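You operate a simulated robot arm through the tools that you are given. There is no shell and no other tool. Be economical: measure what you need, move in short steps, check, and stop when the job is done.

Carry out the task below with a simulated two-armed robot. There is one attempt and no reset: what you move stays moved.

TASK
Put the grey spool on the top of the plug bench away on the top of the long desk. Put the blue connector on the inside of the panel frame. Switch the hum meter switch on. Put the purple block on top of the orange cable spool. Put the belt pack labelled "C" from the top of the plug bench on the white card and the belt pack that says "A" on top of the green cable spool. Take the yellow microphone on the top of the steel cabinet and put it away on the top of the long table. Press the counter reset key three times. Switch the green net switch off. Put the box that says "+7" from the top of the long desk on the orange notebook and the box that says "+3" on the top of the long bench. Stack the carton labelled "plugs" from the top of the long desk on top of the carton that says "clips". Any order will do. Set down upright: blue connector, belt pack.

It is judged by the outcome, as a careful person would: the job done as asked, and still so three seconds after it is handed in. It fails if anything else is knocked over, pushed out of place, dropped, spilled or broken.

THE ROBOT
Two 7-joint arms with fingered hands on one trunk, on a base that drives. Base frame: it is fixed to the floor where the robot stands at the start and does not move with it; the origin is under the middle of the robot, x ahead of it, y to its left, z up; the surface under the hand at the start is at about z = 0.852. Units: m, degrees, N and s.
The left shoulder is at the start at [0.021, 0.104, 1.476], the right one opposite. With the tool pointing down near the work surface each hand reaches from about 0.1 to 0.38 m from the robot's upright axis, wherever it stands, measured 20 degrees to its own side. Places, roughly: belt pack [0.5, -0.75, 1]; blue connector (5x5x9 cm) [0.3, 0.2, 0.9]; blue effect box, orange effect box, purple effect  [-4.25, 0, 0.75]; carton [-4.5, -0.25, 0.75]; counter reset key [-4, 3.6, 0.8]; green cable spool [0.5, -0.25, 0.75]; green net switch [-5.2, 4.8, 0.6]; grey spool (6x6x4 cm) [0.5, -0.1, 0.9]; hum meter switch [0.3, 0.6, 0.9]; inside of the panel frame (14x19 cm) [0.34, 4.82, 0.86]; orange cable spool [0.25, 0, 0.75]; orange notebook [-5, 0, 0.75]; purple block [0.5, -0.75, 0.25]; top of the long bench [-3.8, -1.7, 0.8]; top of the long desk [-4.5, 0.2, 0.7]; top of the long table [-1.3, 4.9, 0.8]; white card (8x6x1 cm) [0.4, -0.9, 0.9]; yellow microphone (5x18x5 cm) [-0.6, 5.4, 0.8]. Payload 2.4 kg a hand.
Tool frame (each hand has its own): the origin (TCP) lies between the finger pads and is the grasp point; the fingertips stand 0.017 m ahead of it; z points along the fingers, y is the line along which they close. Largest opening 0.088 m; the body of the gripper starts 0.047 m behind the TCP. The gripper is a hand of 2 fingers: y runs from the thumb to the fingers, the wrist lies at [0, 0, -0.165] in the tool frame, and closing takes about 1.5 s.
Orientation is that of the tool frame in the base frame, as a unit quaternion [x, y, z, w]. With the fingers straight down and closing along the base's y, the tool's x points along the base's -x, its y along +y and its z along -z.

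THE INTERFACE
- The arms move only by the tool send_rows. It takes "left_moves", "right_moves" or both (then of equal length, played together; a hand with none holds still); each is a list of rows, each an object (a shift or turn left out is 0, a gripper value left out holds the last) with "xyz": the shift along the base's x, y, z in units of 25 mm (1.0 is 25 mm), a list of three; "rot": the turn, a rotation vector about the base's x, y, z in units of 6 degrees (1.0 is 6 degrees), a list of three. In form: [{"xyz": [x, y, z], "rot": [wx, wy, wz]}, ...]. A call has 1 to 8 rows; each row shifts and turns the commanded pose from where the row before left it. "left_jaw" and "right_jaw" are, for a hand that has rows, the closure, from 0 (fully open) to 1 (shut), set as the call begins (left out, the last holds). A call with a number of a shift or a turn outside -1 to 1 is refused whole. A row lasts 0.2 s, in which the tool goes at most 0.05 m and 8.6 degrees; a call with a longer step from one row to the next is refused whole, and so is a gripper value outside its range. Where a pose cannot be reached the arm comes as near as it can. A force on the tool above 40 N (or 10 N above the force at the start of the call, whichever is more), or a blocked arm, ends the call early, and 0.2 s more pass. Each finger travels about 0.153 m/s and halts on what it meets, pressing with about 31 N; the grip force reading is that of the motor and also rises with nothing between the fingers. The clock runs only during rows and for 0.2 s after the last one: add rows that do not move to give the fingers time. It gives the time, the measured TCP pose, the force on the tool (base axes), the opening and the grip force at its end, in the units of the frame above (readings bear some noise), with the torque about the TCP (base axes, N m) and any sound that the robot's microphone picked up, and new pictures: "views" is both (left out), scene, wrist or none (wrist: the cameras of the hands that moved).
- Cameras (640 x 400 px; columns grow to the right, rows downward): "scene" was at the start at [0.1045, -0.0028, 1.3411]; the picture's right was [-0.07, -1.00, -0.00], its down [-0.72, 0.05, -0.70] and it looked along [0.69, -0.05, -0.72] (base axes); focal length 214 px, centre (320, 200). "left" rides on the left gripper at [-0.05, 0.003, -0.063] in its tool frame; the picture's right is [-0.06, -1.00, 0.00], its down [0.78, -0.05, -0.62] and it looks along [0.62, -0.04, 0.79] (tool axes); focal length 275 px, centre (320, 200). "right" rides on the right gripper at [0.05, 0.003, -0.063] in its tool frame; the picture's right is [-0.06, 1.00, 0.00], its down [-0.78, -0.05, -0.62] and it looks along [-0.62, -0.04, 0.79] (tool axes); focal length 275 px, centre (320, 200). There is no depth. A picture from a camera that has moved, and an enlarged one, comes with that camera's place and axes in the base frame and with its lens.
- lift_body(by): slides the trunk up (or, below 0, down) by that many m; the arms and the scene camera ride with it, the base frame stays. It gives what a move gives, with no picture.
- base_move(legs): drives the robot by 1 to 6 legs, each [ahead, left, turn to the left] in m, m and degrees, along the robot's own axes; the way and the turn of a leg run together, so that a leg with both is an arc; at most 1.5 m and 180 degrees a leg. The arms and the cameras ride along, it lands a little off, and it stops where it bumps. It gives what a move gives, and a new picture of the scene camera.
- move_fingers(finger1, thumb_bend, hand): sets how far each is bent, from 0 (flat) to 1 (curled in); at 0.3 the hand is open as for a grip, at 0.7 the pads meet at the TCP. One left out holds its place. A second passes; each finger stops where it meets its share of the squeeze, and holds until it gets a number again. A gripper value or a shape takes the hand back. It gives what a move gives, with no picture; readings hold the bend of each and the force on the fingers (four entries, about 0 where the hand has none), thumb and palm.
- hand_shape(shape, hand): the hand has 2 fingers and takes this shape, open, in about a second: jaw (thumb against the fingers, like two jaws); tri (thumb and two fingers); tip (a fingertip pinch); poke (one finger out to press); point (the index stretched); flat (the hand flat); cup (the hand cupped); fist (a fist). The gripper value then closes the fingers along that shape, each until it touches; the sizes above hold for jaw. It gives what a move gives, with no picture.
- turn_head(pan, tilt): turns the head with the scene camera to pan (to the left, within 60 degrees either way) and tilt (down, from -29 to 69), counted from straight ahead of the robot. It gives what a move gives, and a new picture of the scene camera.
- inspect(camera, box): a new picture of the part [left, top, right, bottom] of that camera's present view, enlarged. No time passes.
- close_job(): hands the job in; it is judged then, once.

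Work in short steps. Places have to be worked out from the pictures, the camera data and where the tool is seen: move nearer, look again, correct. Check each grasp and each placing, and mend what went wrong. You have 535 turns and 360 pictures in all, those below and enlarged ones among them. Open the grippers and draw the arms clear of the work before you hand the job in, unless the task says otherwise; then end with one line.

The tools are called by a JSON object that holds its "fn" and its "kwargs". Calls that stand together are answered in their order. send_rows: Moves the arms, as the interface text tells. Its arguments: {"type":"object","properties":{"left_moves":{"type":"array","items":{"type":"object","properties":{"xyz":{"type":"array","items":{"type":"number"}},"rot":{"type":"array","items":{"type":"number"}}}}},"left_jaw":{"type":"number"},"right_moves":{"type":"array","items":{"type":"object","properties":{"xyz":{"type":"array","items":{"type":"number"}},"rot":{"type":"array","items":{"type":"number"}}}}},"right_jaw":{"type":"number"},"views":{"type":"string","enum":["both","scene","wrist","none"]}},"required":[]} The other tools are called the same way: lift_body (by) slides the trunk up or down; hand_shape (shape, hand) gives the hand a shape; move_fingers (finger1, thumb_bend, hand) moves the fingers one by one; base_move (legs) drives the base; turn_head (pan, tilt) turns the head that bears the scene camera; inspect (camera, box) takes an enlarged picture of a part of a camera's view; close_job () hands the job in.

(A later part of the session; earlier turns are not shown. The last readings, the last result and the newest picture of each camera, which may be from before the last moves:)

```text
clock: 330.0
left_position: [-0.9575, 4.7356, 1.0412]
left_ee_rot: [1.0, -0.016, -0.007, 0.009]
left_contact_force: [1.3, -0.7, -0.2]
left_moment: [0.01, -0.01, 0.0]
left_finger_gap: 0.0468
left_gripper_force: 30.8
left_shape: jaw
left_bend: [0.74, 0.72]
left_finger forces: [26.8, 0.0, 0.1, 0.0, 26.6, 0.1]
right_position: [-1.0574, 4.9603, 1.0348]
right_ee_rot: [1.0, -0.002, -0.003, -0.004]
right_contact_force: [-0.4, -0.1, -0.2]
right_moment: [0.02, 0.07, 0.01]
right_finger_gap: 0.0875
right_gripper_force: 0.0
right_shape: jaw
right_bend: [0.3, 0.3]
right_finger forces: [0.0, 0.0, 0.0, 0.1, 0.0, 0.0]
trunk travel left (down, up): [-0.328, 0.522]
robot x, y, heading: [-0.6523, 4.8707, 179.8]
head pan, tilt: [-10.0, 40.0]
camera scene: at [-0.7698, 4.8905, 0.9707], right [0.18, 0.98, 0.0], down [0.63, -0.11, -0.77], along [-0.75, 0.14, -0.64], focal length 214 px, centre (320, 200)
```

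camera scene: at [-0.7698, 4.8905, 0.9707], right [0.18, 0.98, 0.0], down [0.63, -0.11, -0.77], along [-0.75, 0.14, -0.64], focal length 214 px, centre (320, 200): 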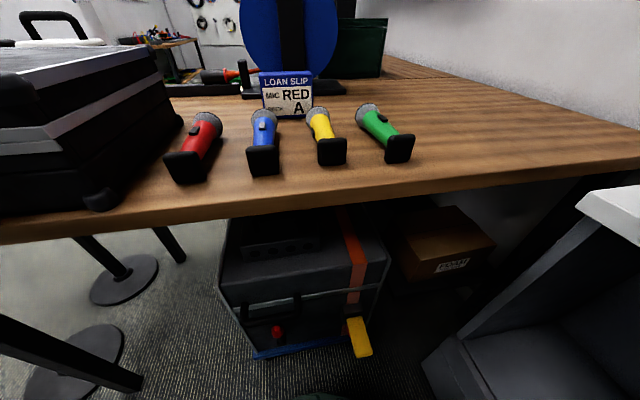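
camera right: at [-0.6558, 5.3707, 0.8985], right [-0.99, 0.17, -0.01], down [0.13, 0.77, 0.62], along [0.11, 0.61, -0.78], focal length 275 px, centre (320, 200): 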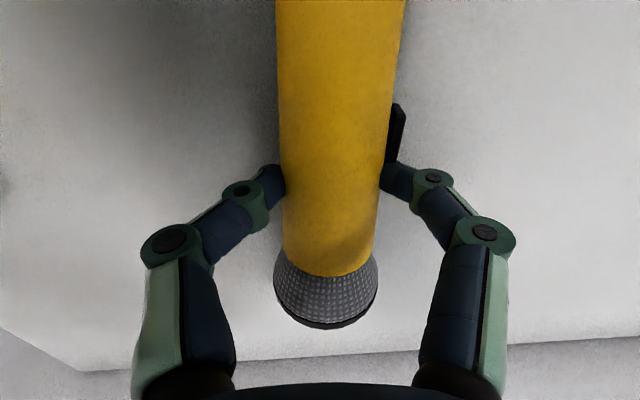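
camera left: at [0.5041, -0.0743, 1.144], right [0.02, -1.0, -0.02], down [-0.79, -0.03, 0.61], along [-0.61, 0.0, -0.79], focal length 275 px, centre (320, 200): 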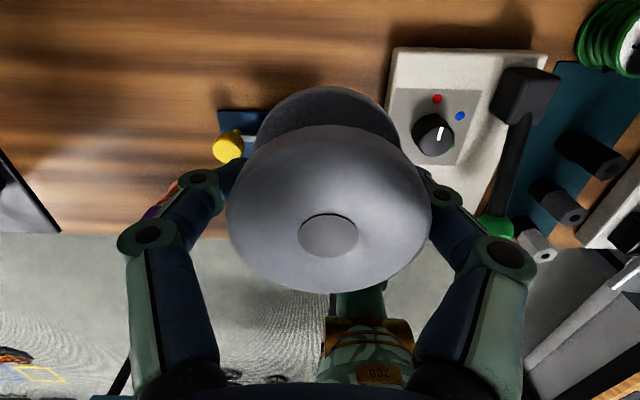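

The microphone is in place. Now head for the far side: back off and drive toward y≈3.4, then look ahead (−x).

{"fn": "base_move", "kwargs": {"legs": [[-0.2, 0, 0], [0, 1.45, 0]]}}

{"fn": "turn_head", "kwargs": {"pan": 0, "tilt": 15}}

```text
clock: 338.5
left_position: [-0.774, 3.2828, 1.041]
left_ee_rot: [1.0, -0.024, -0.008, 0.007]
left_contact_force: [0.6, 0.2, -0.6]
left_moment: [0.0, 0.01, 0.02]
left_finger_gap: 0.0465
left_gripper_force: 31.2
left_shape: jaw
left_bend: [0.74, 0.72]
left_finger forces: [26.7, 0.0, 0.0, 0.0, 26.7, 0.2]
right_position: [-0.8697, 3.509, 1.0344]
right_ee_rot: [1.0, -0.008, -0.001, -0.005]
right_contact_force: [0.3, 0.7, 0.6]
right_moment: [-0.01, -0.02, -0.01]
right_finger_gap: 0.088
right_gripper_force: 0.1
right_shape: jaw
right_bend: [0.3, 0.3]
right_finger forces: [0.1, 0.1, 0.0, 0.0, 0.0, 0.0]
trunk travel left (down, up): [-0.328, 0.522]
robot x, y, heading: [-0.469, 3.4155, 179.2]
head pan, tilt: [-10.0, 40.0]
camera scene: at [-0.5837, 3.4354, 0.9707], right [0.19, 0.98, 0.0], down [0.63, -0.12, -0.77], along [-0.75, 0.15, -0.64], focal length 214 px, centre (320, 200)
```

scene: 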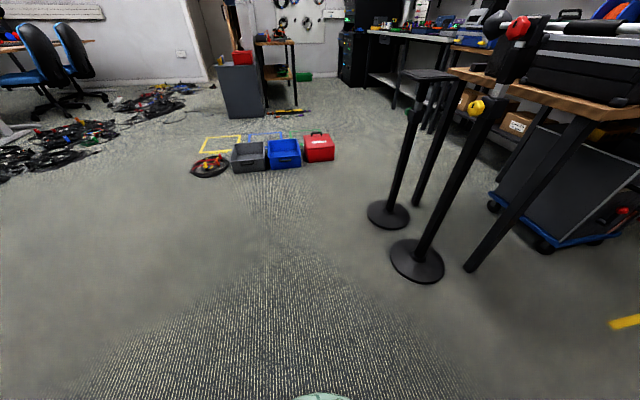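

```text
clock: 339.4
left_position: [-0.7731, 3.2829, 1.0414]
left_ee_rot: [1.0, -0.024, -0.007, 0.009]
left_contact_force: [0.5, -0.6, 0.4]
left_moment: [0.03, 0.02, -0.01]
left_finger_gap: 0.0462
left_gripper_force: 30.9
left_shape: jaw
left_bend: [0.74, 0.72]
left_finger forces: [26.7, 0.1, 0.0, 0.1, 26.7, 0.1]
right_position: [-0.8702, 3.5095, 1.0342]
right_ee_rot: [1.0, -0.008, -0.002, -0.006]
right_contact_force: [1.1, -0.6, 0.6]
right_moment: [-0.02, -0.03, 0.0]
right_finger_gap: 0.0879
right_gripper_force: 0.1
right_shape: jaw
right_bend: [0.3, 0.3]
right_finger forces: [0.0, 0.0, 0.0, 0.0, 0.1, 0.0]
trunk travel left (down, up): [-0.328, 0.522]
robot x, y, heading: [-0.469, 3.4149, 178.9]
head pan, tilt: [0.0, 15.0]
camera scene: at [-0.5937, 3.4208, 1.0102], right [0.02, 1.0, 0.0], down [0.26, 0.0, -0.97], along [-0.97, 0.02, -0.26], focal length 214 px, centre (320, 200)
```

scene: 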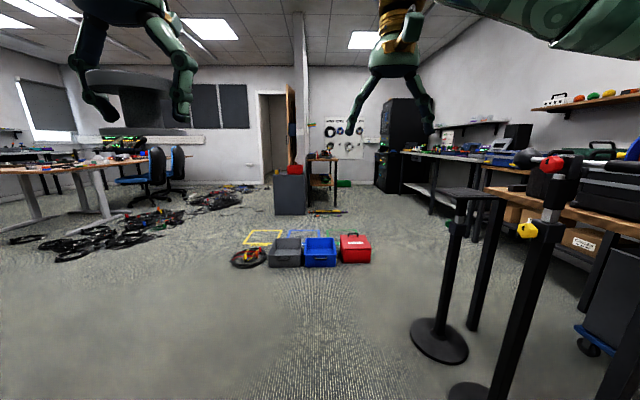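

The straight way has floor boxes around x −2.4, y 2.7–3.9 and cables at y<1.6; I'll go via y≈2.15.

{"fn": "base_move", "kwargs": {"legs": [[0, 1.25, 1], [1.3, 0, 0], [1.1, 0, 0]]}}

{"fn": "turn_head", "kwargs": {"pan": -45, "tilt": 15}}

```text
clock: 356.9
left_position: [-3.1848, 2.1028, 1.0416]
left_ee_rot: [0.999, -0.03, -0.007, 0.009]
left_contact_force: [-0.6, -0.5, -0.2]
left_moment: [0.0, 0.02, 0.02]
left_finger_gap: 0.0465
left_gripper_force: 31.0
left_shape: jaw
left_bend: [0.74, 0.72]
left_finger forces: [26.6, 0.0, 0.0, 0.0, 26.7, 0.1]
right_position: [-3.2787, 2.3329, 1.0348]
right_ee_rot: [1.0, -0.014, -0.002, -0.005]
right_contact_force: [-0.1, -0.2, 0.7]
right_moment: [0.0, 0.01, -0.01]
right_finger_gap: 0.0882
right_gripper_force: 0.1
right_shape: jaw
right_bend: [0.3, 0.3]
right_finger forces: [0.0, 0.0, 0.0, 0.0, 0.1, 0.0]
trunk travel left (down, up): [-0.328, 0.522]
robot x, y, heading: [-2.8774, 2.2304, 178.0]
head pan, tilt: [0.0, 15.0]
camera scene: at [-3.0027, 2.24, 1.0102], right [0.03, 1.0, 0.0], down [0.26, -0.01, -0.97], along [-0.97, 0.03, -0.26], focal length 214 px, centre (320, 200)
```

scene: 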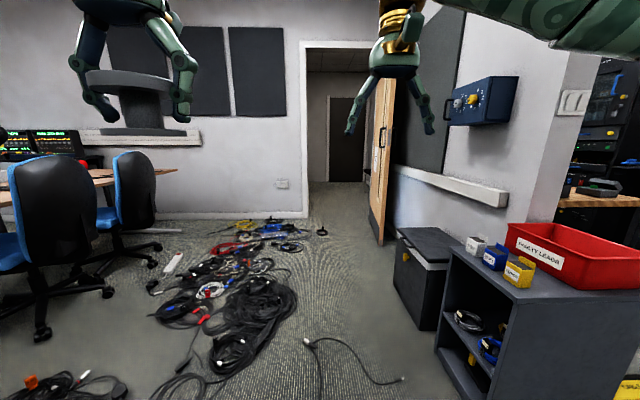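

```text
clock: 358.1
left_position: [-3.1844, 2.1048, 1.042]
left_ee_rot: [0.999, -0.03, -0.007, 0.009]
left_contact_force: [0.3, 0.5, 0.3]
left_moment: [0.02, -0.02, 0.03]
left_finger_gap: 0.0466
left_gripper_force: 30.7
left_shape: jaw
left_bend: [0.74, 0.72]
left_finger forces: [26.8, 0.1, 0.0, 0.0, 26.6, 0.0]
right_position: [-3.2787, 2.3312, 1.0344]
right_ee_rot: [1.0, -0.013, -0.002, -0.005]
right_contact_force: [0.1, 0.3, 0.6]
right_moment: [-0.01, -0.02, -0.01]
right_finger_gap: 0.0879
right_gripper_force: 0.2
right_shape: jaw
right_bend: [0.3, 0.3]
right_finger forces: [0.0, 0.1, 0.0, 0.0, 0.1, 0.1]
trunk travel left (down, up): [-0.328, 0.522]
robot x, y, heading: [-2.8719, 2.2355, 178.4]
head pan, tilt: [-45.0, 15.0]
camera scene: at [-2.9736, 2.3052, 1.0102], right [0.73, 0.69, 0.0], down [0.18, -0.19, -0.97], along [-0.66, 0.7, -0.26], focal length 214 px, centre (320, 200)
```

scene: 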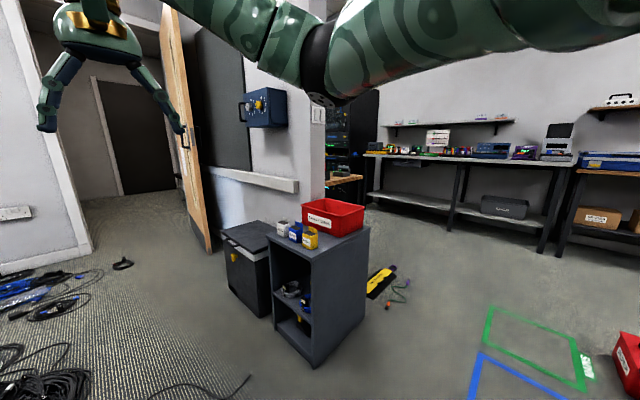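

The small counter table at (−4, 3.6) has a floor item on its east side; I'll approach from the north. Drive along x≈−2.98 up to y≈4.4.

{"fn": "base_move", "kwargs": {"legs": [[0.1, 0, 1.6], [0, -1.1, 0], [0, -1.05, 0]]}}

{"fn": "turn_head", "kwargs": {"pan": 25, "tilt": 20}}

```text
clock: 369.3
left_position: [-3.3046, 4.2164, 1.0424]
left_ee_rot: [1.0, -0.009, -0.007, 0.009]
left_contact_force: [-0.9, -0.1, -1.1]
left_moment: [-0.03, 0.0, 0.01]
left_finger_gap: 0.0467
left_gripper_force: 30.8
left_shape: jaw
left_bend: [0.74, 0.72]
left_finger forces: [26.7, 0.0, 0.0, 0.0, 26.7, 0.0]
right_position: [-3.4074, 4.4401, 1.0356]
right_ee_rot: [1.0, 0.007, -0.003, -0.005]
right_contact_force: [0.0, -0.9, 0.5]
right_moment: [0.0, -0.01, -0.01]
right_finger_gap: 0.0882
right_gripper_force: 0.1
right_shape: jaw
right_bend: [0.3, 0.3]
right_finger forces: [0.1, 0.1, 0.0, 0.0, 0.0, 0.1]
trunk travel left (down, up): [-0.328, 0.522]
robot x, y, heading: [-3.0, 4.3555, -179.3]
head pan, tilt: [-45.0, 15.0]
camera scene: at [-3.1021, 4.4263, 1.0103], right [0.7, 0.72, 0.0], down [0.19, -0.18, -0.97], along [-0.69, 0.67, -0.26], focal length 214 px, centre (320, 200)
```

scene: 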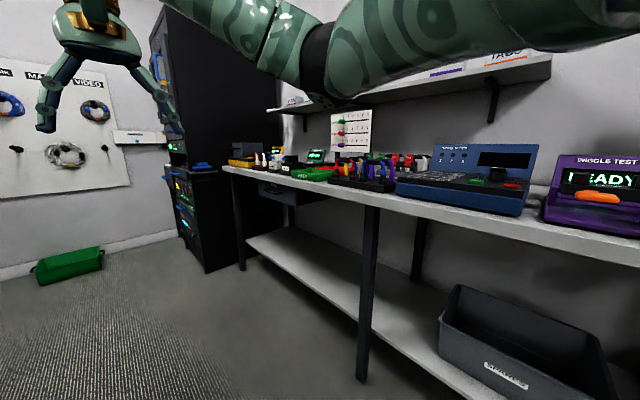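

```text
clock: 370.8
left_position: [-3.3042, 4.2157, 1.0418]
left_ee_rot: [1.0, -0.009, -0.006, 0.009]
left_contact_force: [-0.3, -0.9, 0.0]
left_moment: [0.0, 0.0, 0.0]
left_finger_gap: 0.0463
left_gripper_force: 30.5
left_shape: jaw
left_bend: [0.74, 0.72]
left_finger forces: [26.7, 0.1, 0.1, 0.0, 26.8, 0.0]
right_position: [-3.4086, 4.4403, 1.035]
right_ee_rot: [1.0, 0.007, -0.002, -0.006]
right_contact_force: [0.6, -0.3, 0.1]
right_moment: [0.02, 0.01, -0.01]
right_finger_gap: 0.0879
right_gripper_force: 0.1
right_shape: jaw
right_bend: [0.3, 0.3]
right_finger forces: [0.0, 0.0, 0.0, 0.0, 0.1, 0.0]
trunk travel left (down, up): [-0.328, 0.522]
robot x, y, heading: [-2.9987, 4.3598, -179.1]
head pan, tilt: [25.0, 20.0]
camera scene: at [-3.1192, 4.3207, 1.0021], right [-0.43, 0.9, 0.0], down [0.31, 0.15, -0.94], along [-0.85, -0.41, -0.34], focal length 214 px, centre (320, 200)
```

scene: 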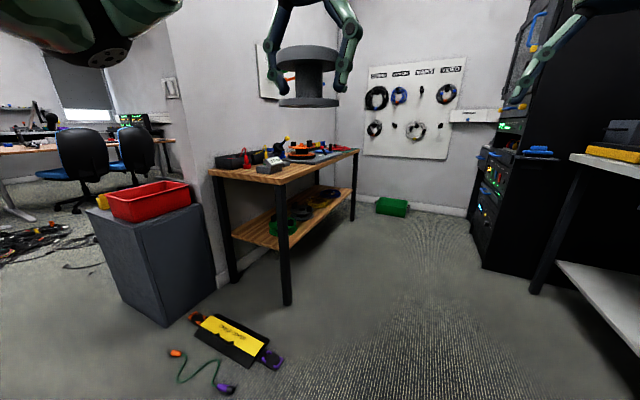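

The counter table's front edge is at y≈3.87, facing north. Drive to (−3.9, 4.3) and turn to face it.

{"fn": "base_move", "kwargs": {"legs": [[0.88, 0, 0], [0, 0, 89]]}}

{"fn": "turn_head", "kwargs": {"pan": 0, "tilt": 30}}

```text
clock: 379.2
left_position: [-3.7441, 4.041, 1.0413]
left_ee_rot: [0.716, 0.698, 0.002, 0.011]
left_contact_force: [-0.3, 0.0, -1.2]
left_moment: [0.02, 0.0, -0.02]
left_finger_gap: 0.0464
left_gripper_force: 31.0
left_shape: jaw
left_bend: [0.74, 0.72]
left_finger forces: [26.6, 0.0, 0.1, 0.1, 26.7, 0.0]
right_position: [-3.969, 3.9386, 1.0346]
right_ee_rot: [0.704, 0.71, -0.005, -0.002]
right_contact_force: [-0.3, 0.0, -0.5]
right_moment: [-0.01, 0.01, 0.01]
right_finger_gap: 0.088
right_gripper_force: 0.1
right_shape: jaw
right_bend: [0.3, 0.3]
right_finger forces: [0.0, 0.1, 0.0, 0.1, 0.1, 0.1]
trunk travel left (down, up): [-0.328, 0.522]
robot x, y, heading: [-3.8855, 4.3452, -89.5]
head pan, tilt: [25.0, 20.0]
camera scene: at [-3.8484, 4.2317, 1.0021], right [-0.9, -0.43, 0.0], down [-0.15, 0.31, -0.94], along [0.4, -0.85, -0.34], focal length 214 px, centre (320, 200)
```

scene: 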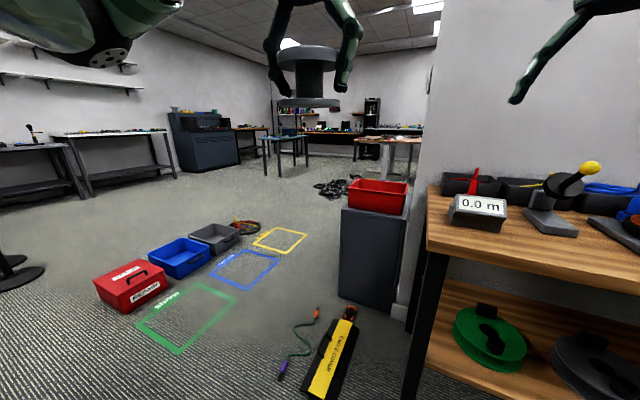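

```text
clock: 380.1
left_position: [-3.7444, 4.0402, 1.0409]
left_ee_rot: [0.716, 0.698, 0.001, 0.011]
left_contact_force: [0.3, 0.3, 0.1]
left_moment: [-0.01, 0.0, 0.05]
left_finger_gap: 0.0464
left_gripper_force: 31.1
left_shape: jaw
left_bend: [0.74, 0.72]
left_finger forces: [26.6, 0.2, 0.1, 0.0, 26.7, 0.0]
right_position: [-3.9698, 3.9383, 1.0359]
right_ee_rot: [0.704, 0.711, -0.005, -0.002]
right_contact_force: [0.5, -0.8, 0.0]
right_moment: [-0.03, -0.01, 0.0]
right_finger_gap: 0.088
right_gripper_force: 0.1
right_shape: jaw
right_bend: [0.3, 0.3]
right_finger forces: [0.0, 0.0, 0.1, 0.1, 0.0, 0.0]
trunk travel left (down, up): [-0.328, 0.522]
robot x, y, heading: [-3.8891, 4.3445, -89.5]
head pan, tilt: [0.0, 30.0]
camera scene: at [-3.8877, 4.2254, 0.9861], right [-1.0, -0.01, 0.0], down [0.0, 0.5, -0.87], along [0.01, -0.87, -0.5], focal length 214 px, centre (320, 200)
```

scene: 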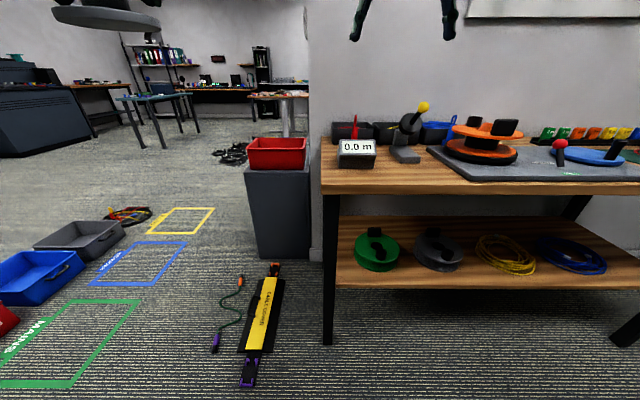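

{"fn": "inspect", "kwargs": {"camera": "scene", "box": [320, 90, 460, 180]}}

```text
4.44 times, centred on (390, 135) of scene
camera zoom: at [-3.8877, 4.2254, 0.9861], right [-1.0, -0.01, 0.0], down [0.0, 0.5, -0.87], along [0.01, -0.87, -0.5], focal length 953 px, centre (9, 489)
```

zoom: 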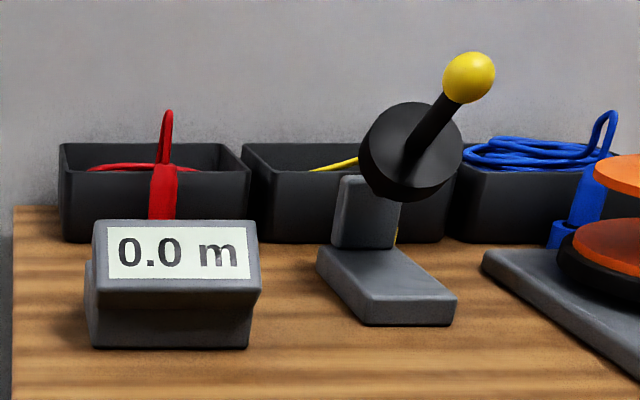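

The counter box reads "0.0 m"; the key isn't visible from here. Move closer and look from the wrist camera above.

{"fn": "base_move", "kwargs": {"legs": [[0.2, 0, -0.5]]}}

{"fn": "inspect", "kwargs": {"camera": "right", "box": [0, 0, 640, 400]}}

```text
clock: 381.7
left_position: [-3.7472, 3.8343, 1.0418]
left_ee_rot: [0.719, 0.695, 0.001, 0.011]
left_contact_force: [0.1, 0.1, -0.8]
left_moment: [0.01, -0.01, 0.03]
left_finger_gap: 0.0465
left_gripper_force: 31.2
left_shape: jaw
left_bend: [0.74, 0.72]
left_finger forces: [26.6, 0.1, 0.1, 0.0, 26.6, 0.0]
right_position: [-3.9735, 3.734, 1.0353]
right_ee_rot: [0.707, 0.707, -0.004, -0.003]
right_contact_force: [0.6, 0.2, 0.0]
right_moment: [0.0, 0.01, -0.01]
right_finger_gap: 0.0879
right_gripper_force: 0.1
right_shape: jaw
right_bend: [0.3, 0.3]
right_finger forces: [0.1, 0.0, 0.0, 0.0, 0.0, 0.0]
trunk travel left (down, up): [-0.328, 0.522]
robot x, y, heading: [-3.8846, 4.1421, -90.1]
head pan, tilt: [0.0, 30.0]
camera scene: at [-3.8885, 4.0209, 0.986], right [-1.0, 0.0, 0.0], down [0.0, 0.5, -0.87], along [0.0, -0.87, -0.5], focal length 214 px, centre (320, 200)
```

scene: 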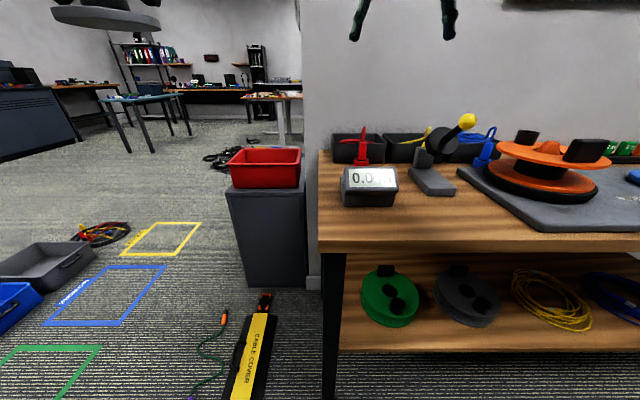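

```text
1.00 times, centred on (320, 200) of right (not enlarged: the box is as wide or as high as the picture)
camera zoom: at [-3.9684, 3.7861, 1.0974], right [1.0, -0.06, -0.01], down [-0.04, -0.78, 0.62], along [-0.05, -0.62, -0.78], focal length 275 px, centre (320, 200)
```

zoom: 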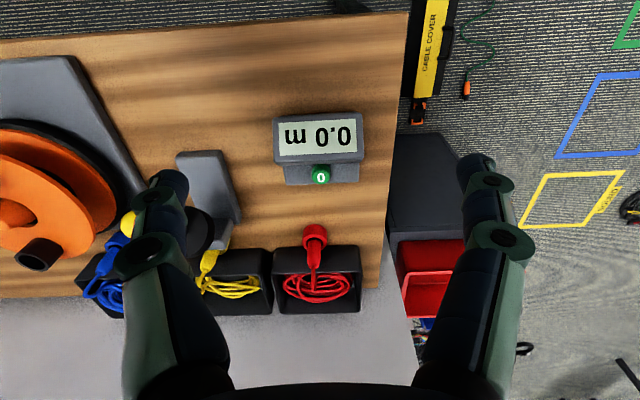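

The green "0" key is behind the display at ≈[−3.981, 3.612]. Close the right fingers and move above it.

{"fn": "send_rows", "kwargs": {"right_moves": [{"xyz": [-0.1, -0.9, 0]}, {"xyz": [-0.1, -0.9, 0]}, {"xyz": [-0.1, -0.9, 0]}, {"xyz": [-0.1, -0.9, -0.6]}, {"xyz": [-0.1, -0.9, -1]}, {"xyz": [0, -0.4, -1]}, {"xyz": [0, 0, -1]}, {}], "right_jaw": 1, "views": "wrist"}}

```text
clock: 383.5
left_position: [-3.7471, 3.8353, 1.0414]
left_ee_rot: [0.719, 0.695, 0.001, 0.011]
left_contact_force: [-0.5, -0.1, -0.4]
left_moment: [0.01, 0.04, 0.0]
left_finger_gap: 0.0466
left_gripper_force: 30.9
left_shape: jaw
left_bend: [0.74, 0.72]
left_finger forces: [26.6, 0.0, 0.0, 0.0, 26.7, 0.0]
right_position: [-3.9849, 3.6111, 0.9465]
right_ee_rot: [0.707, 0.707, -0.005, -0.002]
right_contact_force: [1.4, 0.8, 0.3]
right_moment: [0.03, 0.02, 0.0]
right_finger_gap: 0.0001
right_gripper_force: 30.7
right_shape: jaw
right_bend: [0.62, 0.72]
right_finger forces: [0.0, 0.0, 0.1, 0.0, 0.0, 0.0]
trunk travel left (down, up): [-0.328, 0.522]
robot x, y, heading: [-3.8846, 4.1416, -90.2]
head pan, tilt: [0.0, 30.0]
camera right: at [-3.9803, 3.6631, 1.0078], right [1.0, -0.06, -0.01], down [-0.04, -0.78, 0.62], along [-0.05, -0.62, -0.78], focal length 275 px, centre (320, 200)
```

right: 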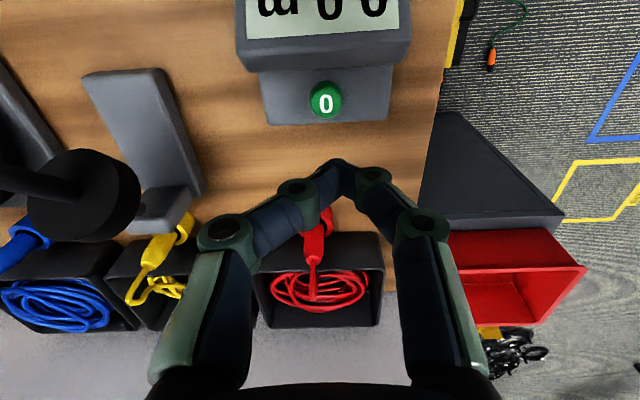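

Key triangulates to about [−3.983, 3.598, 0.805]. Shift and descend close.

{"fn": "send_rows", "kwargs": {"right_moves": [{"xyz": [-0.2, -0.58, -0.5]}, {"xyz": [0, 0, -1]}, {"xyz": [0, 0, -1]}, {"xyz": [0, 0, -1]}, {}], "views": "wrist"}}

```text
clock: 384.7
left_position: [-3.7467, 3.8352, 1.0419]
left_ee_rot: [0.719, 0.695, 0.001, 0.01]
left_contact_force: [0.3, -0.6, -0.1]
left_moment: [0.0, 0.04, -0.01]
left_finger_gap: 0.0465
left_gripper_force: 30.5
left_shape: jaw
left_bend: [0.74, 0.72]
left_finger forces: [26.6, 0.0, 0.0, 0.1, 26.6, 0.1]
right_position: [-3.9903, 3.5975, 0.8572]
right_ee_rot: [0.707, 0.707, -0.005, -0.003]
right_contact_force: [-1.0, 0.1, -0.2]
right_moment: [-0.01, -0.06, -0.01]
right_finger_gap: 0.0001
right_gripper_force: 30.9
right_shape: jaw
right_bend: [0.62, 0.72]
right_finger forces: [0.0, 0.0, 0.0, 0.0, 0.0, 0.0]
trunk travel left (down, up): [-0.328, 0.522]
robot x, y, heading: [-3.8862, 4.1406, -90.1]
head pan, tilt: [0.0, 30.0]
camera right: at [-3.986, 3.6493, 0.9198], right [1.0, -0.06, -0.01], down [-0.04, -0.78, 0.62], along [-0.05, -0.62, -0.78], focal length 275 px, centre (320, 200)
```

right: 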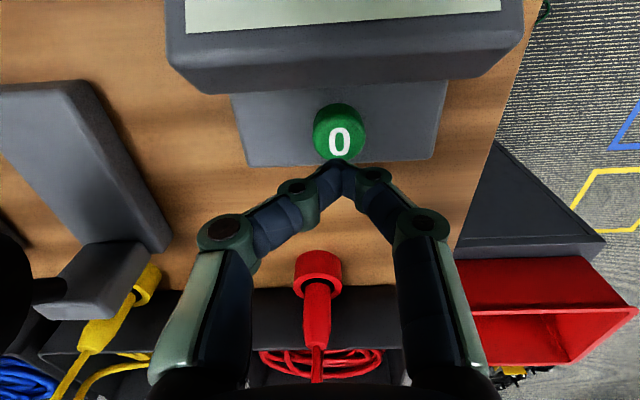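

Tip is right above the key. Press down gently.

{"fn": "send_rows", "kwargs": {"right_moves": [{"xyz": [0, -0.1, -0.5]}, {"xyz": [0, 0, -0.3]}, {"xyz": [0, 0, -0.2]}, {}], "views": "wrist"}}

```text
clock: 385.7
left_position: [-3.7477, 3.8364, 1.042]
left_ee_rot: [0.719, 0.695, 0.001, 0.011]
left_contact_force: [0.2, 0.3, -0.3]
left_moment: [0.01, -0.04, -0.02]
left_finger_gap: 0.0464
left_gripper_force: 31.4
left_shape: jaw
left_bend: [0.74, 0.72]
left_finger forces: [26.6, 0.1, 0.1, 0.0, 26.6, 0.1]
right_position: [-3.9903, 3.5953, 0.8324]
right_ee_rot: [0.707, 0.707, -0.004, -0.003]
right_contact_force: [0.4, 0.2, 0.8]
right_moment: [0.01, 0.0, -0.03]
right_finger_gap: 0.0001
right_gripper_force: 30.8
right_shape: jaw
right_bend: [0.62, 0.72]
right_finger forces: [0.0, 0.0, 0.0, 0.1, 0.0, 0.0]
trunk travel left (down, up): [-0.328, 0.522]
robot x, y, heading: [-3.8878, 4.145, -90.1]
head pan, tilt: [0.0, 30.0]
camera right: at [-3.9855, 3.6463, 0.8948], right [1.0, -0.06, -0.01], down [-0.04, -0.78, 0.62], along [-0.05, -0.62, -0.78], focal length 275 px, centre (320, 200)
```

right: 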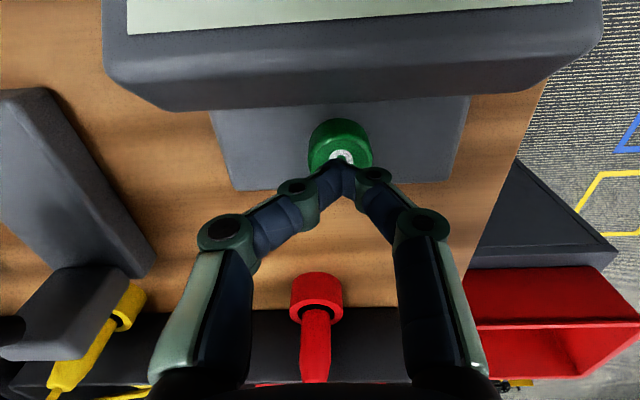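

{"fn": "send_rows", "kwargs": {"right_moves": [{"xyz": [0, 0.12, -0.2]}, {"xyz": [0, 0, -0.2]}, {}], "views": "none"}}

{"fn": "send_rows", "kwargs": {"right_moves": [{"xyz": [0, 0, -0.1]}, {"xyz": [0, 0, -0.1]}, {}], "views": "none"}}

```text
clock: 386.5
left_position: [-3.7478, 3.8357, 1.0427]
left_ee_rot: [0.719, 0.695, 0.001, 0.01]
left_contact_force: [-1.0, 0.5, -0.5]
left_moment: [-0.01, 0.01, -0.02]
left_finger_gap: 0.0463
left_gripper_force: 31.5
left_shape: jaw
left_bend: [0.74, 0.72]
left_finger forces: [26.5, 0.0, 0.0, 0.0, 26.7, 0.0]
right_position: [-3.9901, 3.5988, 0.8222]
right_ee_rot: [0.707, 0.708, -0.005, -0.002]
right_contact_force: [-0.7, -0.6, 3.0]
right_moment: [-0.05, 0.03, 0.01]
right_finger_gap: 0.0
right_gripper_force: 31.1
right_shape: jaw
right_bend: [0.63, 0.72]
right_finger forces: [0.0, 0.1, 0.0, 0.0, 0.0, 0.0]
trunk travel left (down, up): [-0.328, 0.522]
robot x, y, heading: [-3.8842, 4.139, -90.3]
head pan, tilt: [0.0, 30.0]
heard: click
```

```text
clock: 387.3
left_position: [-3.7476, 3.8364, 1.0426]
left_ee_rot: [0.718, 0.696, 0.001, 0.011]
left_contact_force: [0.1, -0.9, 0.4]
left_moment: [-0.02, -0.02, -0.03]
left_finger_gap: 0.0464
left_gripper_force: 31.3
left_shape: jaw
left_bend: [0.74, 0.72]
left_finger forces: [26.5, 0.0, 0.0, 0.0, 26.5, 0.1]
right_position: [-3.9906, 3.5989, 0.8185]
right_ee_rot: [0.707, 0.708, -0.006, -0.001]
right_contact_force: [-1.3, -5.2, 17.3]
right_moment: [-0.17, -0.06, -0.02]
right_finger_gap: 0.0002
right_gripper_force: 31.3
right_shape: jaw
right_bend: [0.7, 0.72]
right_finger forces: [0.1, 0.0, 0.1, 0.0, 0.1, 0.0]
trunk travel left (down, up): [-0.328, 0.522]
robot x, y, heading: [-3.8872, 4.1408, -90.4]
head pan, tilt: [0.0, 30.0]
```

One click heard (first press). Release upward, then press again.

{"fn": "send_rows", "kwargs": {"right_moves": [{"xyz": [0, 0, 0.5]}, {"xyz": [0, 0, 0.5]}, {}, {}], "views": "none"}}

{"fn": "send_rows", "kwargs": {"right_moves": [{"xyz": [0, 0, -0.4]}, {"xyz": [0, 0, -0.4]}, {}], "views": "none"}}

```text
clock: 388.3
left_position: [-3.7477, 3.836, 1.0414]
left_ee_rot: [0.718, 0.696, 0.001, 0.011]
left_contact_force: [0.2, 0.7, -0.2]
left_moment: [-0.02, 0.0, -0.01]
left_finger_gap: 0.0466
left_gripper_force: 31.6
left_shape: jaw
left_bend: [0.74, 0.72]
left_finger forces: [26.6, 0.0, 0.0, 0.0, 26.6, 0.0]
right_position: [-3.9904, 3.599, 0.8414]
right_ee_rot: [0.707, 0.707, -0.006, -0.003]
right_contact_force: [-0.1, 0.5, 0.1]
right_moment: [0.0, -0.01, -0.08]
right_finger_gap: 0.0001
right_gripper_force: 30.5
right_shape: jaw
right_bend: [0.69, 0.72]
right_finger forces: [0.1, 0.0, 0.0, 0.0, 0.1, 0.0]
trunk travel left (down, up): [-0.328, 0.522]
robot x, y, heading: [-3.8821, 4.1412, -90.2]
head pan, tilt: [0.0, 30.0]
```

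```text
clock: 389.1
left_position: [-3.7467, 3.8355, 1.0413]
left_ee_rot: [0.719, 0.695, 0.001, 0.011]
left_contact_force: [1.0, -0.1, -0.5]
left_moment: [-0.03, -0.02, 0.03]
left_finger_gap: 0.0464
left_gripper_force: 31.2
left_shape: jaw
left_bend: [0.74, 0.72]
left_finger forces: [26.6, 0.0, 0.0, 0.1, 26.5, 0.1]
right_position: [-3.9905, 3.5983, 0.8227]
right_ee_rot: [0.708, 0.707, -0.006, -0.002]
right_contact_force: [-0.7, -0.4, 2.0]
right_moment: [-0.03, 0.0, 0.02]
right_finger_gap: 0.0003
right_gripper_force: 31.0
right_shape: jaw
right_bend: [0.69, 0.72]
right_finger forces: [0.1, 0.0, 0.1, 0.1, 0.0, 0.1]
trunk travel left (down, up): [-0.328, 0.522]
robot x, y, heading: [-3.8868, 4.1423, -90.3]
head pan, tilt: [0.0, 30.0]
heard: click
```

Second click. Release and press the third time.

{"fn": "send_rows", "kwargs": {"right_moves": [{"xyz": [0, 0, 0.4]}, {"xyz": [0, 0, 0.4]}, {}, {}], "views": "none"}}

{"fn": "send_rows", "kwargs": {"right_moves": [{"xyz": [0, 0, -0.4]}, {"xyz": [0, 0, -0.4]}, {}], "views": "none"}}

```text
clock: 390.1
left_position: [-3.7478, 3.8349, 1.0421]
left_ee_rot: [0.719, 0.695, 0.001, 0.011]
left_contact_force: [-0.5, -0.2, -1.1]
left_moment: [0.02, 0.01, -0.01]
left_finger_gap: 0.0463
left_gripper_force: 31.1
left_shape: jaw
left_bend: [0.74, 0.72]
left_finger forces: [26.6, 0.0, 0.0, 0.0, 26.6, 0.0]
right_position: [-3.9909, 3.6004, 0.8421]
right_ee_rot: [0.707, 0.707, -0.004, -0.002]
right_contact_force: [0.4, 0.1, -0.3]
right_moment: [-0.02, -0.01, 0.05]
right_finger_gap: 0.0
right_gripper_force: 31.2
right_shape: jaw
right_bend: [0.69, 0.72]
right_finger forces: [0.0, 0.0, 0.1, 0.0, 0.1, 0.0]
trunk travel left (down, up): [-0.328, 0.522]
robot x, y, heading: [-3.8822, 4.1411, -90.1]
head pan, tilt: [0.0, 30.0]
```

```text
clock: 390.9
left_position: [-3.7473, 3.8346, 1.0413]
left_ee_rot: [0.719, 0.695, 0.001, 0.011]
left_contact_force: [0.8, 0.5, -1.1]
left_moment: [-0.03, -0.03, 0.02]
left_finger_gap: 0.0464
left_gripper_force: 31.0
left_shape: jaw
left_bend: [0.74, 0.72]
left_finger forces: [26.6, 0.0, 0.0, 0.1, 26.6, 0.0]
right_position: [-3.9903, 3.5989, 0.8224]
right_ee_rot: [0.708, 0.706, -0.005, -0.002]
right_contact_force: [-0.1, -1.0, 2.0]
right_moment: [-0.04, 0.01, 0.01]
right_finger_gap: 0.0
right_gripper_force: 31.1
right_shape: jaw
right_bend: [0.69, 0.72]
right_finger forces: [0.0, 0.1, 0.0, 0.0, 0.0, 0.0]
trunk travel left (down, up): [-0.328, 0.522]
robot x, y, heading: [-3.8837, 4.1425, -90.0]
head pan, tilt: [0.0, 30.0]
heard: click
```

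Three presses done. Rise, back off, and move toward the rack with the green net switch.

{"fn": "send_rows", "kwargs": {"right_moves": [{"xyz": [0, 0, 0.6]}, {"xyz": [0, 0, 1]}, {"xyz": [0, 0, 1]}, {"xyz": [0, 0, 1]}, {"xyz": [0, 0.5, 1]}, {"xyz": [0, 1, 1]}, {"xyz": [0, 1, 1]}, {"xyz": [0, 1, 1]}], "right_jaw": 0.9, "views": "none"}}

{"fn": "base_move", "kwargs": {"legs": [[-0.2, 0, 0], [0, -0.7, 0], [0, 0, -90]]}}

{"fn": "turn_head", "kwargs": {"pan": -40, "tilt": 25}}

```text
clock: 392.7
left_position: [-3.7474, 3.8363, 1.0423]
left_ee_rot: [0.719, 0.695, 0.002, 0.011]
left_contact_force: [-0.7, 0.3, -0.6]
left_moment: [0.02, -0.03, -0.05]
left_finger_gap: 0.0463
left_gripper_force: 31.4
left_shape: jaw
left_bend: [0.74, 0.72]
left_finger forces: [26.6, 0.0, 0.0, 0.1, 26.6, 0.0]
right_position: [-3.9907, 3.6885, 1.0129]
right_ee_rot: [0.708, 0.706, -0.004, -0.003]
right_contact_force: [0.3, 0.5, 0.1]
right_moment: [0.01, -0.02, 0.03]
right_finger_gap: 0.0087
right_gripper_force: 0.0
right_shape: jaw
right_bend: [0.72, 0.7]
right_finger forces: [0.1, 0.1, 0.1, 0.0, 0.1, 0.0]
trunk travel left (down, up): [-0.328, 0.522]
robot x, y, heading: [-3.889, 4.1438, -90.2]
head pan, tilt: [0.0, 30.0]
```

```text
clock: 401.5
left_position: [-4.8818, 4.1997, 1.0425]
left_ee_rot: [1.0, -0.019, -0.007, 0.008]
left_contact_force: [0.2, 0.4, 0.6]
left_moment: [-0.04, 0.01, 0.03]
left_finger_gap: 0.0462
left_gripper_force: 31.1
left_shape: jaw
left_bend: [0.74, 0.72]
left_finger forces: [26.5, 0.1, 0.1, 0.1, 26.5, 0.0]
right_position: [-5.0271, 4.4455, 1.0114]
right_ee_rot: [1.0, -0.003, -0.002, -0.005]
right_contact_force: [-0.6, 0.3, 0.1]
right_moment: [0.0, 0.0, 0.03]
right_finger_gap: 0.0086
right_gripper_force: 0.1
right_shape: jaw
right_bend: [0.72, 0.7]
right_finger forces: [0.1, 0.0, 0.1, 0.0, 0.0, 0.0]
trunk travel left (down, up): [-0.328, 0.522]
robot x, y, heading: [-4.5746, 4.3365, 179.6]
head pan, tilt: [0.0, 30.0]
camera scene: at [-4.6994, 4.3409, 0.9861], right [0.01, 1.0, 0.0], down [0.5, 0.0, -0.87], along [-0.87, 0.01, -0.5], focal length 214 px, centre (320, 200)
```

scene: 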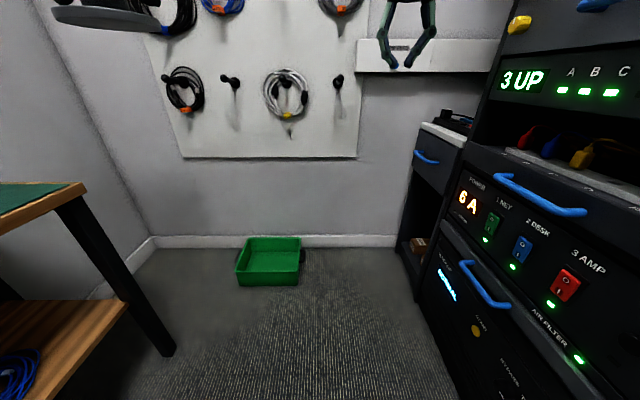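

```text
clock: 402.6
left_position: [-4.8812, 4.1998, 1.0418]
left_ee_rot: [1.0, -0.019, -0.007, 0.009]
left_contact_force: [0.2, 0.0, -0.7]
left_moment: [0.0, 0.0, 0.03]
left_finger_gap: 0.0464
left_gripper_force: 31.0
left_shape: jaw
left_bend: [0.74, 0.72]
left_finger forces: [26.5, 0.0, 0.1, 0.0, 26.5, 0.1]
right_position: [-5.0286, 4.4453, 1.0121]
right_ee_rot: [1.0, -0.003, -0.002, -0.005]
right_contact_force: [-0.6, 0.2, 0.0]
right_moment: [-0.03, -0.01, -0.02]
right_finger_gap: 0.0088
right_gripper_force: 0.0
right_shape: jaw
right_bend: [0.72, 0.7]
right_finger forces: [0.0, 0.1, 0.0, 0.1, 0.0, 0.0]
trunk travel left (down, up): [-0.328, 0.522]
robot x, y, heading: [-4.5711, 4.3373, 179.8]
head pan, tilt: [-40.0, 25.0]
camera scene: at [-4.6791, 4.3999, 0.994], right [0.65, 0.76, 0.0], down [0.32, -0.27, -0.91], along [-0.69, 0.59, -0.42], focal length 214 px, centre (320, 200)
```

scene: 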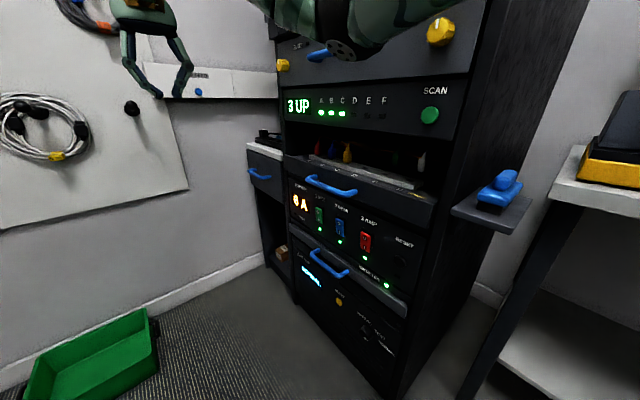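

The green NET rocker is at ≈[−5.26, 4.90, 0.57] on the rack's front. Drive to x≈−5.24, turn to face the rack.

{"fn": "base_move", "kwargs": {"legs": [[0.66, 0.08, 0], [0, 0, -90]]}}

{"fn": "turn_head", "kwargs": {"pan": 0, "tilt": 35}}

{"fn": "inspect", "kwargs": {"camera": "scene", "box": [240, 100, 400, 200]}}

```text
clock: 410.1
left_position: [-5.359, 4.5739, 1.0422]
left_ee_rot: [-0.683, 0.731, 0.011, -0.001]
left_contact_force: [0.0, 0.4, -0.2]
left_moment: [0.02, -0.01, -0.03]
left_finger_gap: 0.0466
left_gripper_force: 30.6
left_shape: jaw
left_bend: [0.74, 0.72]
left_finger forces: [26.3, 0.0, 0.1, 0.1, 26.4, 0.0]
right_position: [-5.1086, 4.7121, 1.012]
right_ee_rot: [-0.694, 0.72, -0.002, 0.005]
right_contact_force: [0.5, -0.4, -0.1]
right_moment: [0.0, 0.02, -0.02]
right_finger_gap: 0.0087
right_gripper_force: 0.0
right_shape: jaw
right_bend: [0.72, 0.7]
right_finger forces: [0.0, 0.0, 0.0, 0.0, 0.1, 0.0]
trunk travel left (down, up): [-0.328, 0.522]
robot x, y, heading: [-5.2305, 4.2678, 87.7]
head pan, tilt: [-40.0, 25.0]
camera scene: at [-5.1699, 4.3662, 0.994], right [0.74, -0.67, 0.0], down [-0.28, -0.31, -0.91], along [0.61, 0.67, -0.42], focal length 214 px, centre (320, 200)
```

scene: 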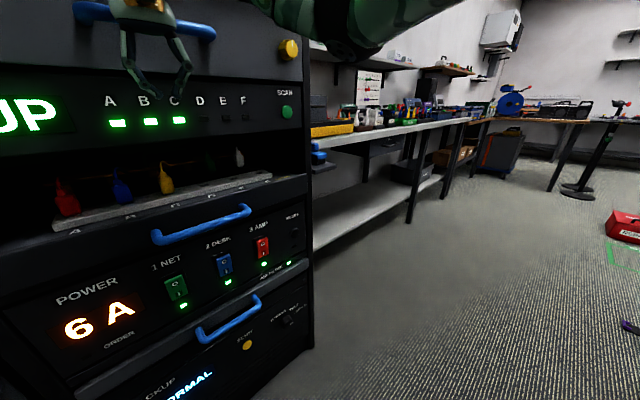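

```text
clock: 411.2
left_position: [-5.3576, 4.5742, 1.0405]
left_ee_rot: [-0.683, 0.73, 0.011, 0.0]
left_contact_force: [0.8, -0.5, 0.0]
left_moment: [0.02, 0.0, 0.0]
left_finger_gap: 0.0464
left_gripper_force: 30.4
left_shape: jaw
left_bend: [0.74, 0.72]
left_finger forces: [26.4, 0.0, 0.1, 0.0, 26.4, 0.0]
right_position: [-5.1086, 4.7119, 1.0128]
right_ee_rot: [-0.694, 0.72, -0.002, 0.005]
right_contact_force: [0.4, -0.1, 0.3]
right_moment: [0.0, -0.03, -0.03]
right_finger_gap: 0.0087
right_gripper_force: 0.1
right_shape: jaw
right_bend: [0.72, 0.7]
right_finger forces: [0.0, 0.1, 0.0, 0.0, 0.1, 0.1]
trunk travel left (down, up): [-0.328, 0.522]
robot x, y, heading: [-5.2292, 4.2631, 88.0]
head pan, tilt: [0.0, 35.0]
camera scene: at [-5.2283, 4.3859, 0.9783], right [1.0, -0.04, 0.0], down [-0.02, -0.57, -0.82], along [0.03, 0.82, -0.57], focal length 214 px, centre (320, 200)
```

scene: 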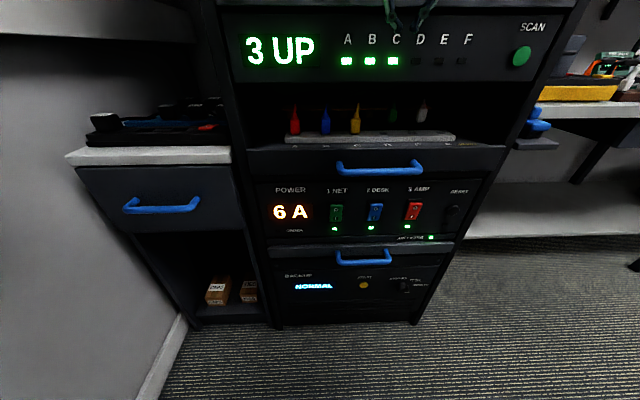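

```text
4.00 times, centred on (320, 150) of scene
camera zoom: at [-5.2283, 4.3859, 0.9783], right [1.0, -0.04, 0.0], down [-0.02, -0.57, -0.82], along [0.03, 0.82, -0.57], focal length 858 px, centre (320, 400)
```

zoom: 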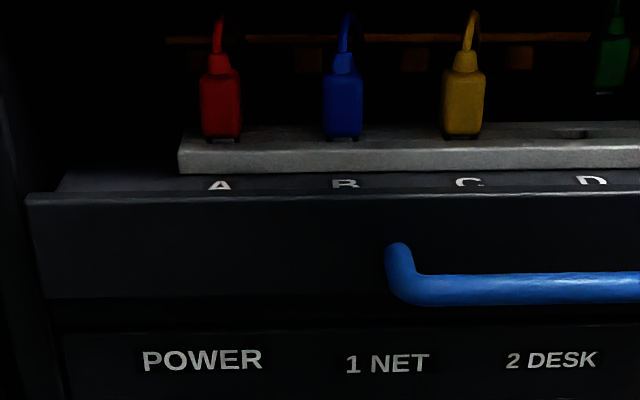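

Triangulated: green rocker at ≈[−5.171, 4.815, 0.637]. Zoom in to read its state.

{"fn": "inspect", "kwargs": {"camera": "scene", "box": [290, 175, 430, 250]}}

```text
4.57 times, centred on (360, 212) of scene
camera zoom: at [-5.2283, 4.3859, 0.9783], right [1.0, -0.04, 0.0], down [-0.02, -0.57, -0.82], along [0.03, 0.82, -0.57], focal length 980 px, centre (137, 143)
```

zoom: 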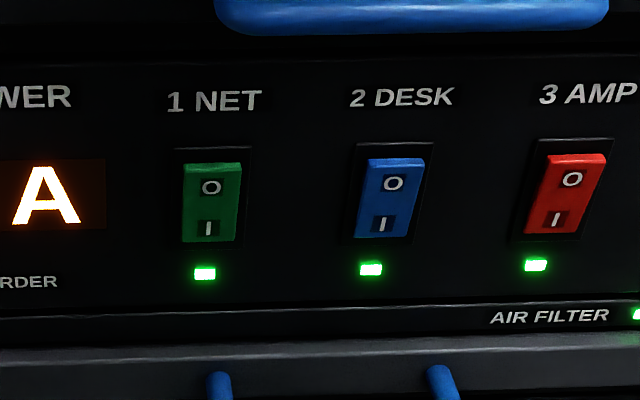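

Green rocker: O on top (raised), I pressed, LED lit — it's on. I'll lower the trunk, point the closed right fingers forward (+y), and press the O end at z≈0.66.

{"fn": "send_rows", "kwargs": {"right_moves": [{"xyz": [0, -0.6, 0], "rot": [1, 0, 0]}, {"xyz": [0, -0.6, 0], "rot": [1, 0, 0]}, {"rot": [1, 0, 0]}, {"rot": [1, 0, 0]}, {"rot": [1, 0, 0]}, {"rot": [1, 0, 0]}, {"rot": [1, 0, 0]}, {"rot": [1, 0, 0]}], "right_jaw": 1, "views": "none"}}

{"fn": "send_rows", "kwargs": {"right_moves": [{"rot": [1, 0, 0]}, {"rot": [1, 0, 0]}, {"rot": [1, 0, 0]}, {"rot": [1, 0, 0]}, {"rot": [1, 0, 0]}, {"rot": [1, 0, 0]}, {"rot": [1, 0, 0]}], "views": "none"}}

{"fn": "lift_body", "kwargs": {"by": -0.2}}

```text
clock: 413.0
left_position: [-5.3581, 4.5731, 1.0416]
left_ee_rot: [-0.683, 0.731, 0.012, -0.001]
left_contact_force: [0.1, 0.3, -0.2]
left_moment: [-0.01, -0.02, -0.01]
left_finger_gap: 0.0464
left_gripper_force: 30.9
left_shape: jaw
left_bend: [0.74, 0.72]
left_finger forces: [26.4, 0.1, 0.0, 0.0, 26.5, 0.0]
right_position: [-5.1091, 4.6836, 1.0116]
right_ee_rot: [-0.632, 0.658, 0.291, 0.288]
right_contact_force: [0.8, -0.6, -0.2]
right_moment: [0.01, 0.01, 0.0]
right_finger_gap: 0.0
right_gripper_force: 31.4
right_shape: jaw
right_bend: [0.63, 0.72]
right_finger forces: [0.0, 0.0, 0.0, 0.0, 0.0, 0.0]
trunk travel left (down, up): [-0.328, 0.522]
robot x, y, heading: [-5.2309, 4.2592, 87.8]
head pan, tilt: [0.0, 35.0]
```

```text
clock: 414.6
left_position: [-5.3581, 4.5744, 1.0414]
left_ee_rot: [-0.683, 0.731, 0.011, -0.001]
left_contact_force: [0.5, -0.4, -1.4]
left_moment: [-0.03, -0.01, 0.0]
left_finger_gap: 0.0462
left_gripper_force: 31.1
left_shape: jaw
left_bend: [0.74, 0.72]
left_finger forces: [26.4, 0.0, 0.1, 0.0, 26.4, 0.0]
right_position: [-5.109, 4.683, 1.0111]
right_ee_rot: [-0.488, 0.51, 0.507, 0.495]
right_contact_force: [0.4, 0.2, -0.9]
right_moment: [0.02, 0.0, -0.01]
right_finger_gap: 0.0
right_gripper_force: 31.0
right_shape: jaw
right_bend: [0.63, 0.72]
right_finger forces: [0.0, 0.0, 0.0, 0.0, 0.0, 0.0]
trunk travel left (down, up): [-0.328, 0.522]
robot x, y, heading: [-5.2276, 4.2619, 87.7]
head pan, tilt: [0.0, 35.0]
```

```text
clock: 416.8
left_position: [-5.358, 4.5732, 0.8429]
left_ee_rot: [-0.683, 0.731, 0.011, -0.001]
left_contact_force: [-0.3, -0.3, -0.3]
left_moment: [0.02, 0.04, 0.0]
left_finger_gap: 0.0462
left_gripper_force: 31.2
left_shape: jaw
left_bend: [0.74, 0.72]
left_finger forces: [26.5, 0.0, 0.0, 0.1, 26.5, 0.0]
right_position: [-5.1102, 4.6903, 0.7942]
right_ee_rot: [-0.499, 0.523, 0.494, 0.482]
right_contact_force: [-0.1, -1.1, -0.8]
right_moment: [0.0, 0.02, 0.04]
right_finger_gap: 0.0
right_gripper_force: 30.7
right_shape: jaw
right_bend: [0.63, 0.72]
right_finger forces: [0.0, 0.1, 0.0, 0.0, 0.0, 0.0]
trunk travel left (down, up): [-0.128, 0.722]
robot x, y, heading: [-5.2287, 4.2647, 88.0]
head pan, tilt: [0.0, 35.0]
```

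{"fn": "send_rows", "kwargs": {"right_moves": [{"xyz": [-0.4, 0, -0.9]}, {"xyz": [-0.4, 0, -0.9]}, {"xyz": [-0.4, 0, -0.9]}, {"xyz": [-0.4, 0, -0.9]}, {"xyz": [-0.5, 0, -0.9]}, {"xyz": [-0.4, 0.6, -0.85]}, {"xyz": [0, 0.6, 0]}, {}], "views": "both"}}

```text
clock: 418.6
left_position: [-5.3588, 4.5728, 0.8426]
left_ee_rot: [-0.682, 0.731, 0.012, 0.0]
left_contact_force: [-0.6, -0.6, -0.6]
left_moment: [0.0, -0.04, -0.01]
left_finger_gap: 0.0462
left_gripper_force: 31.2
left_shape: jaw
left_bend: [0.74, 0.72]
left_finger forces: [26.5, 0.0, 0.0, 0.0, 26.5, 0.0]
right_position: [-5.1727, 4.7212, 0.659]
right_ee_rot: [-0.499, 0.524, 0.494, 0.481]
right_contact_force: [-0.3, 0.6, 0.1]
right_moment: [-0.01, -0.02, -0.04]
right_finger_gap: 0.0001
right_gripper_force: 30.3
right_shape: jaw
right_bend: [0.63, 0.72]
right_finger forces: [0.1, 0.0, 0.0, 0.0, 0.1, 0.1]
trunk travel left (down, up): [-0.128, 0.722]
robot x, y, heading: [-5.2301, 4.2626, 87.5]
head pan, tilt: [0.0, 35.0]
camera scene: at [-5.2281, 4.3946, 0.7794], right [1.0, -0.04, 0.0], down [-0.02, -0.57, -0.82], along [0.03, 0.82, -0.57], focal length 214 px, centre (320, 200)
camera right: at [-5.1767, 4.6558, 0.6116], right [-0.99, 0.02, 0.1], down [0.07, -0.58, 0.81], along [0.07, 0.81, 0.58], focal length 275 px, centre (320, 200)
```

scene: 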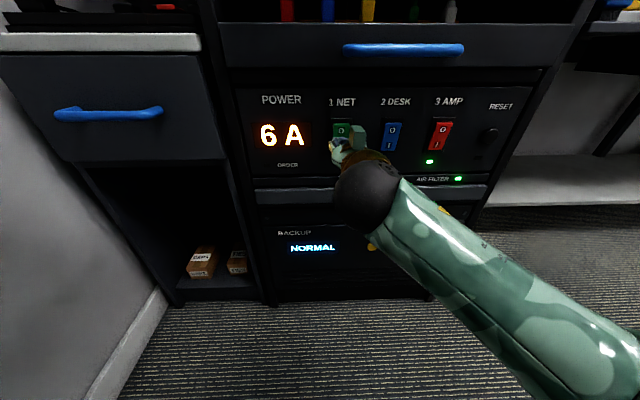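
right: 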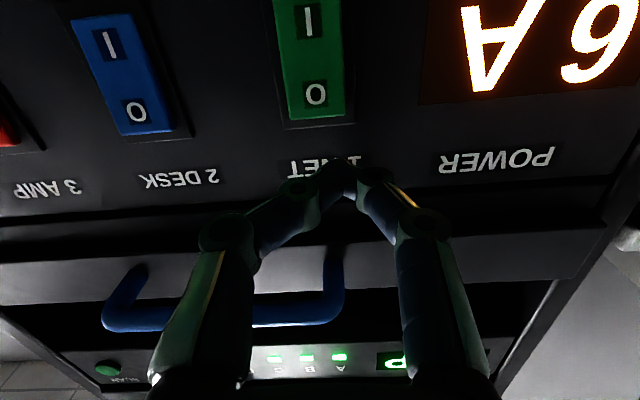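

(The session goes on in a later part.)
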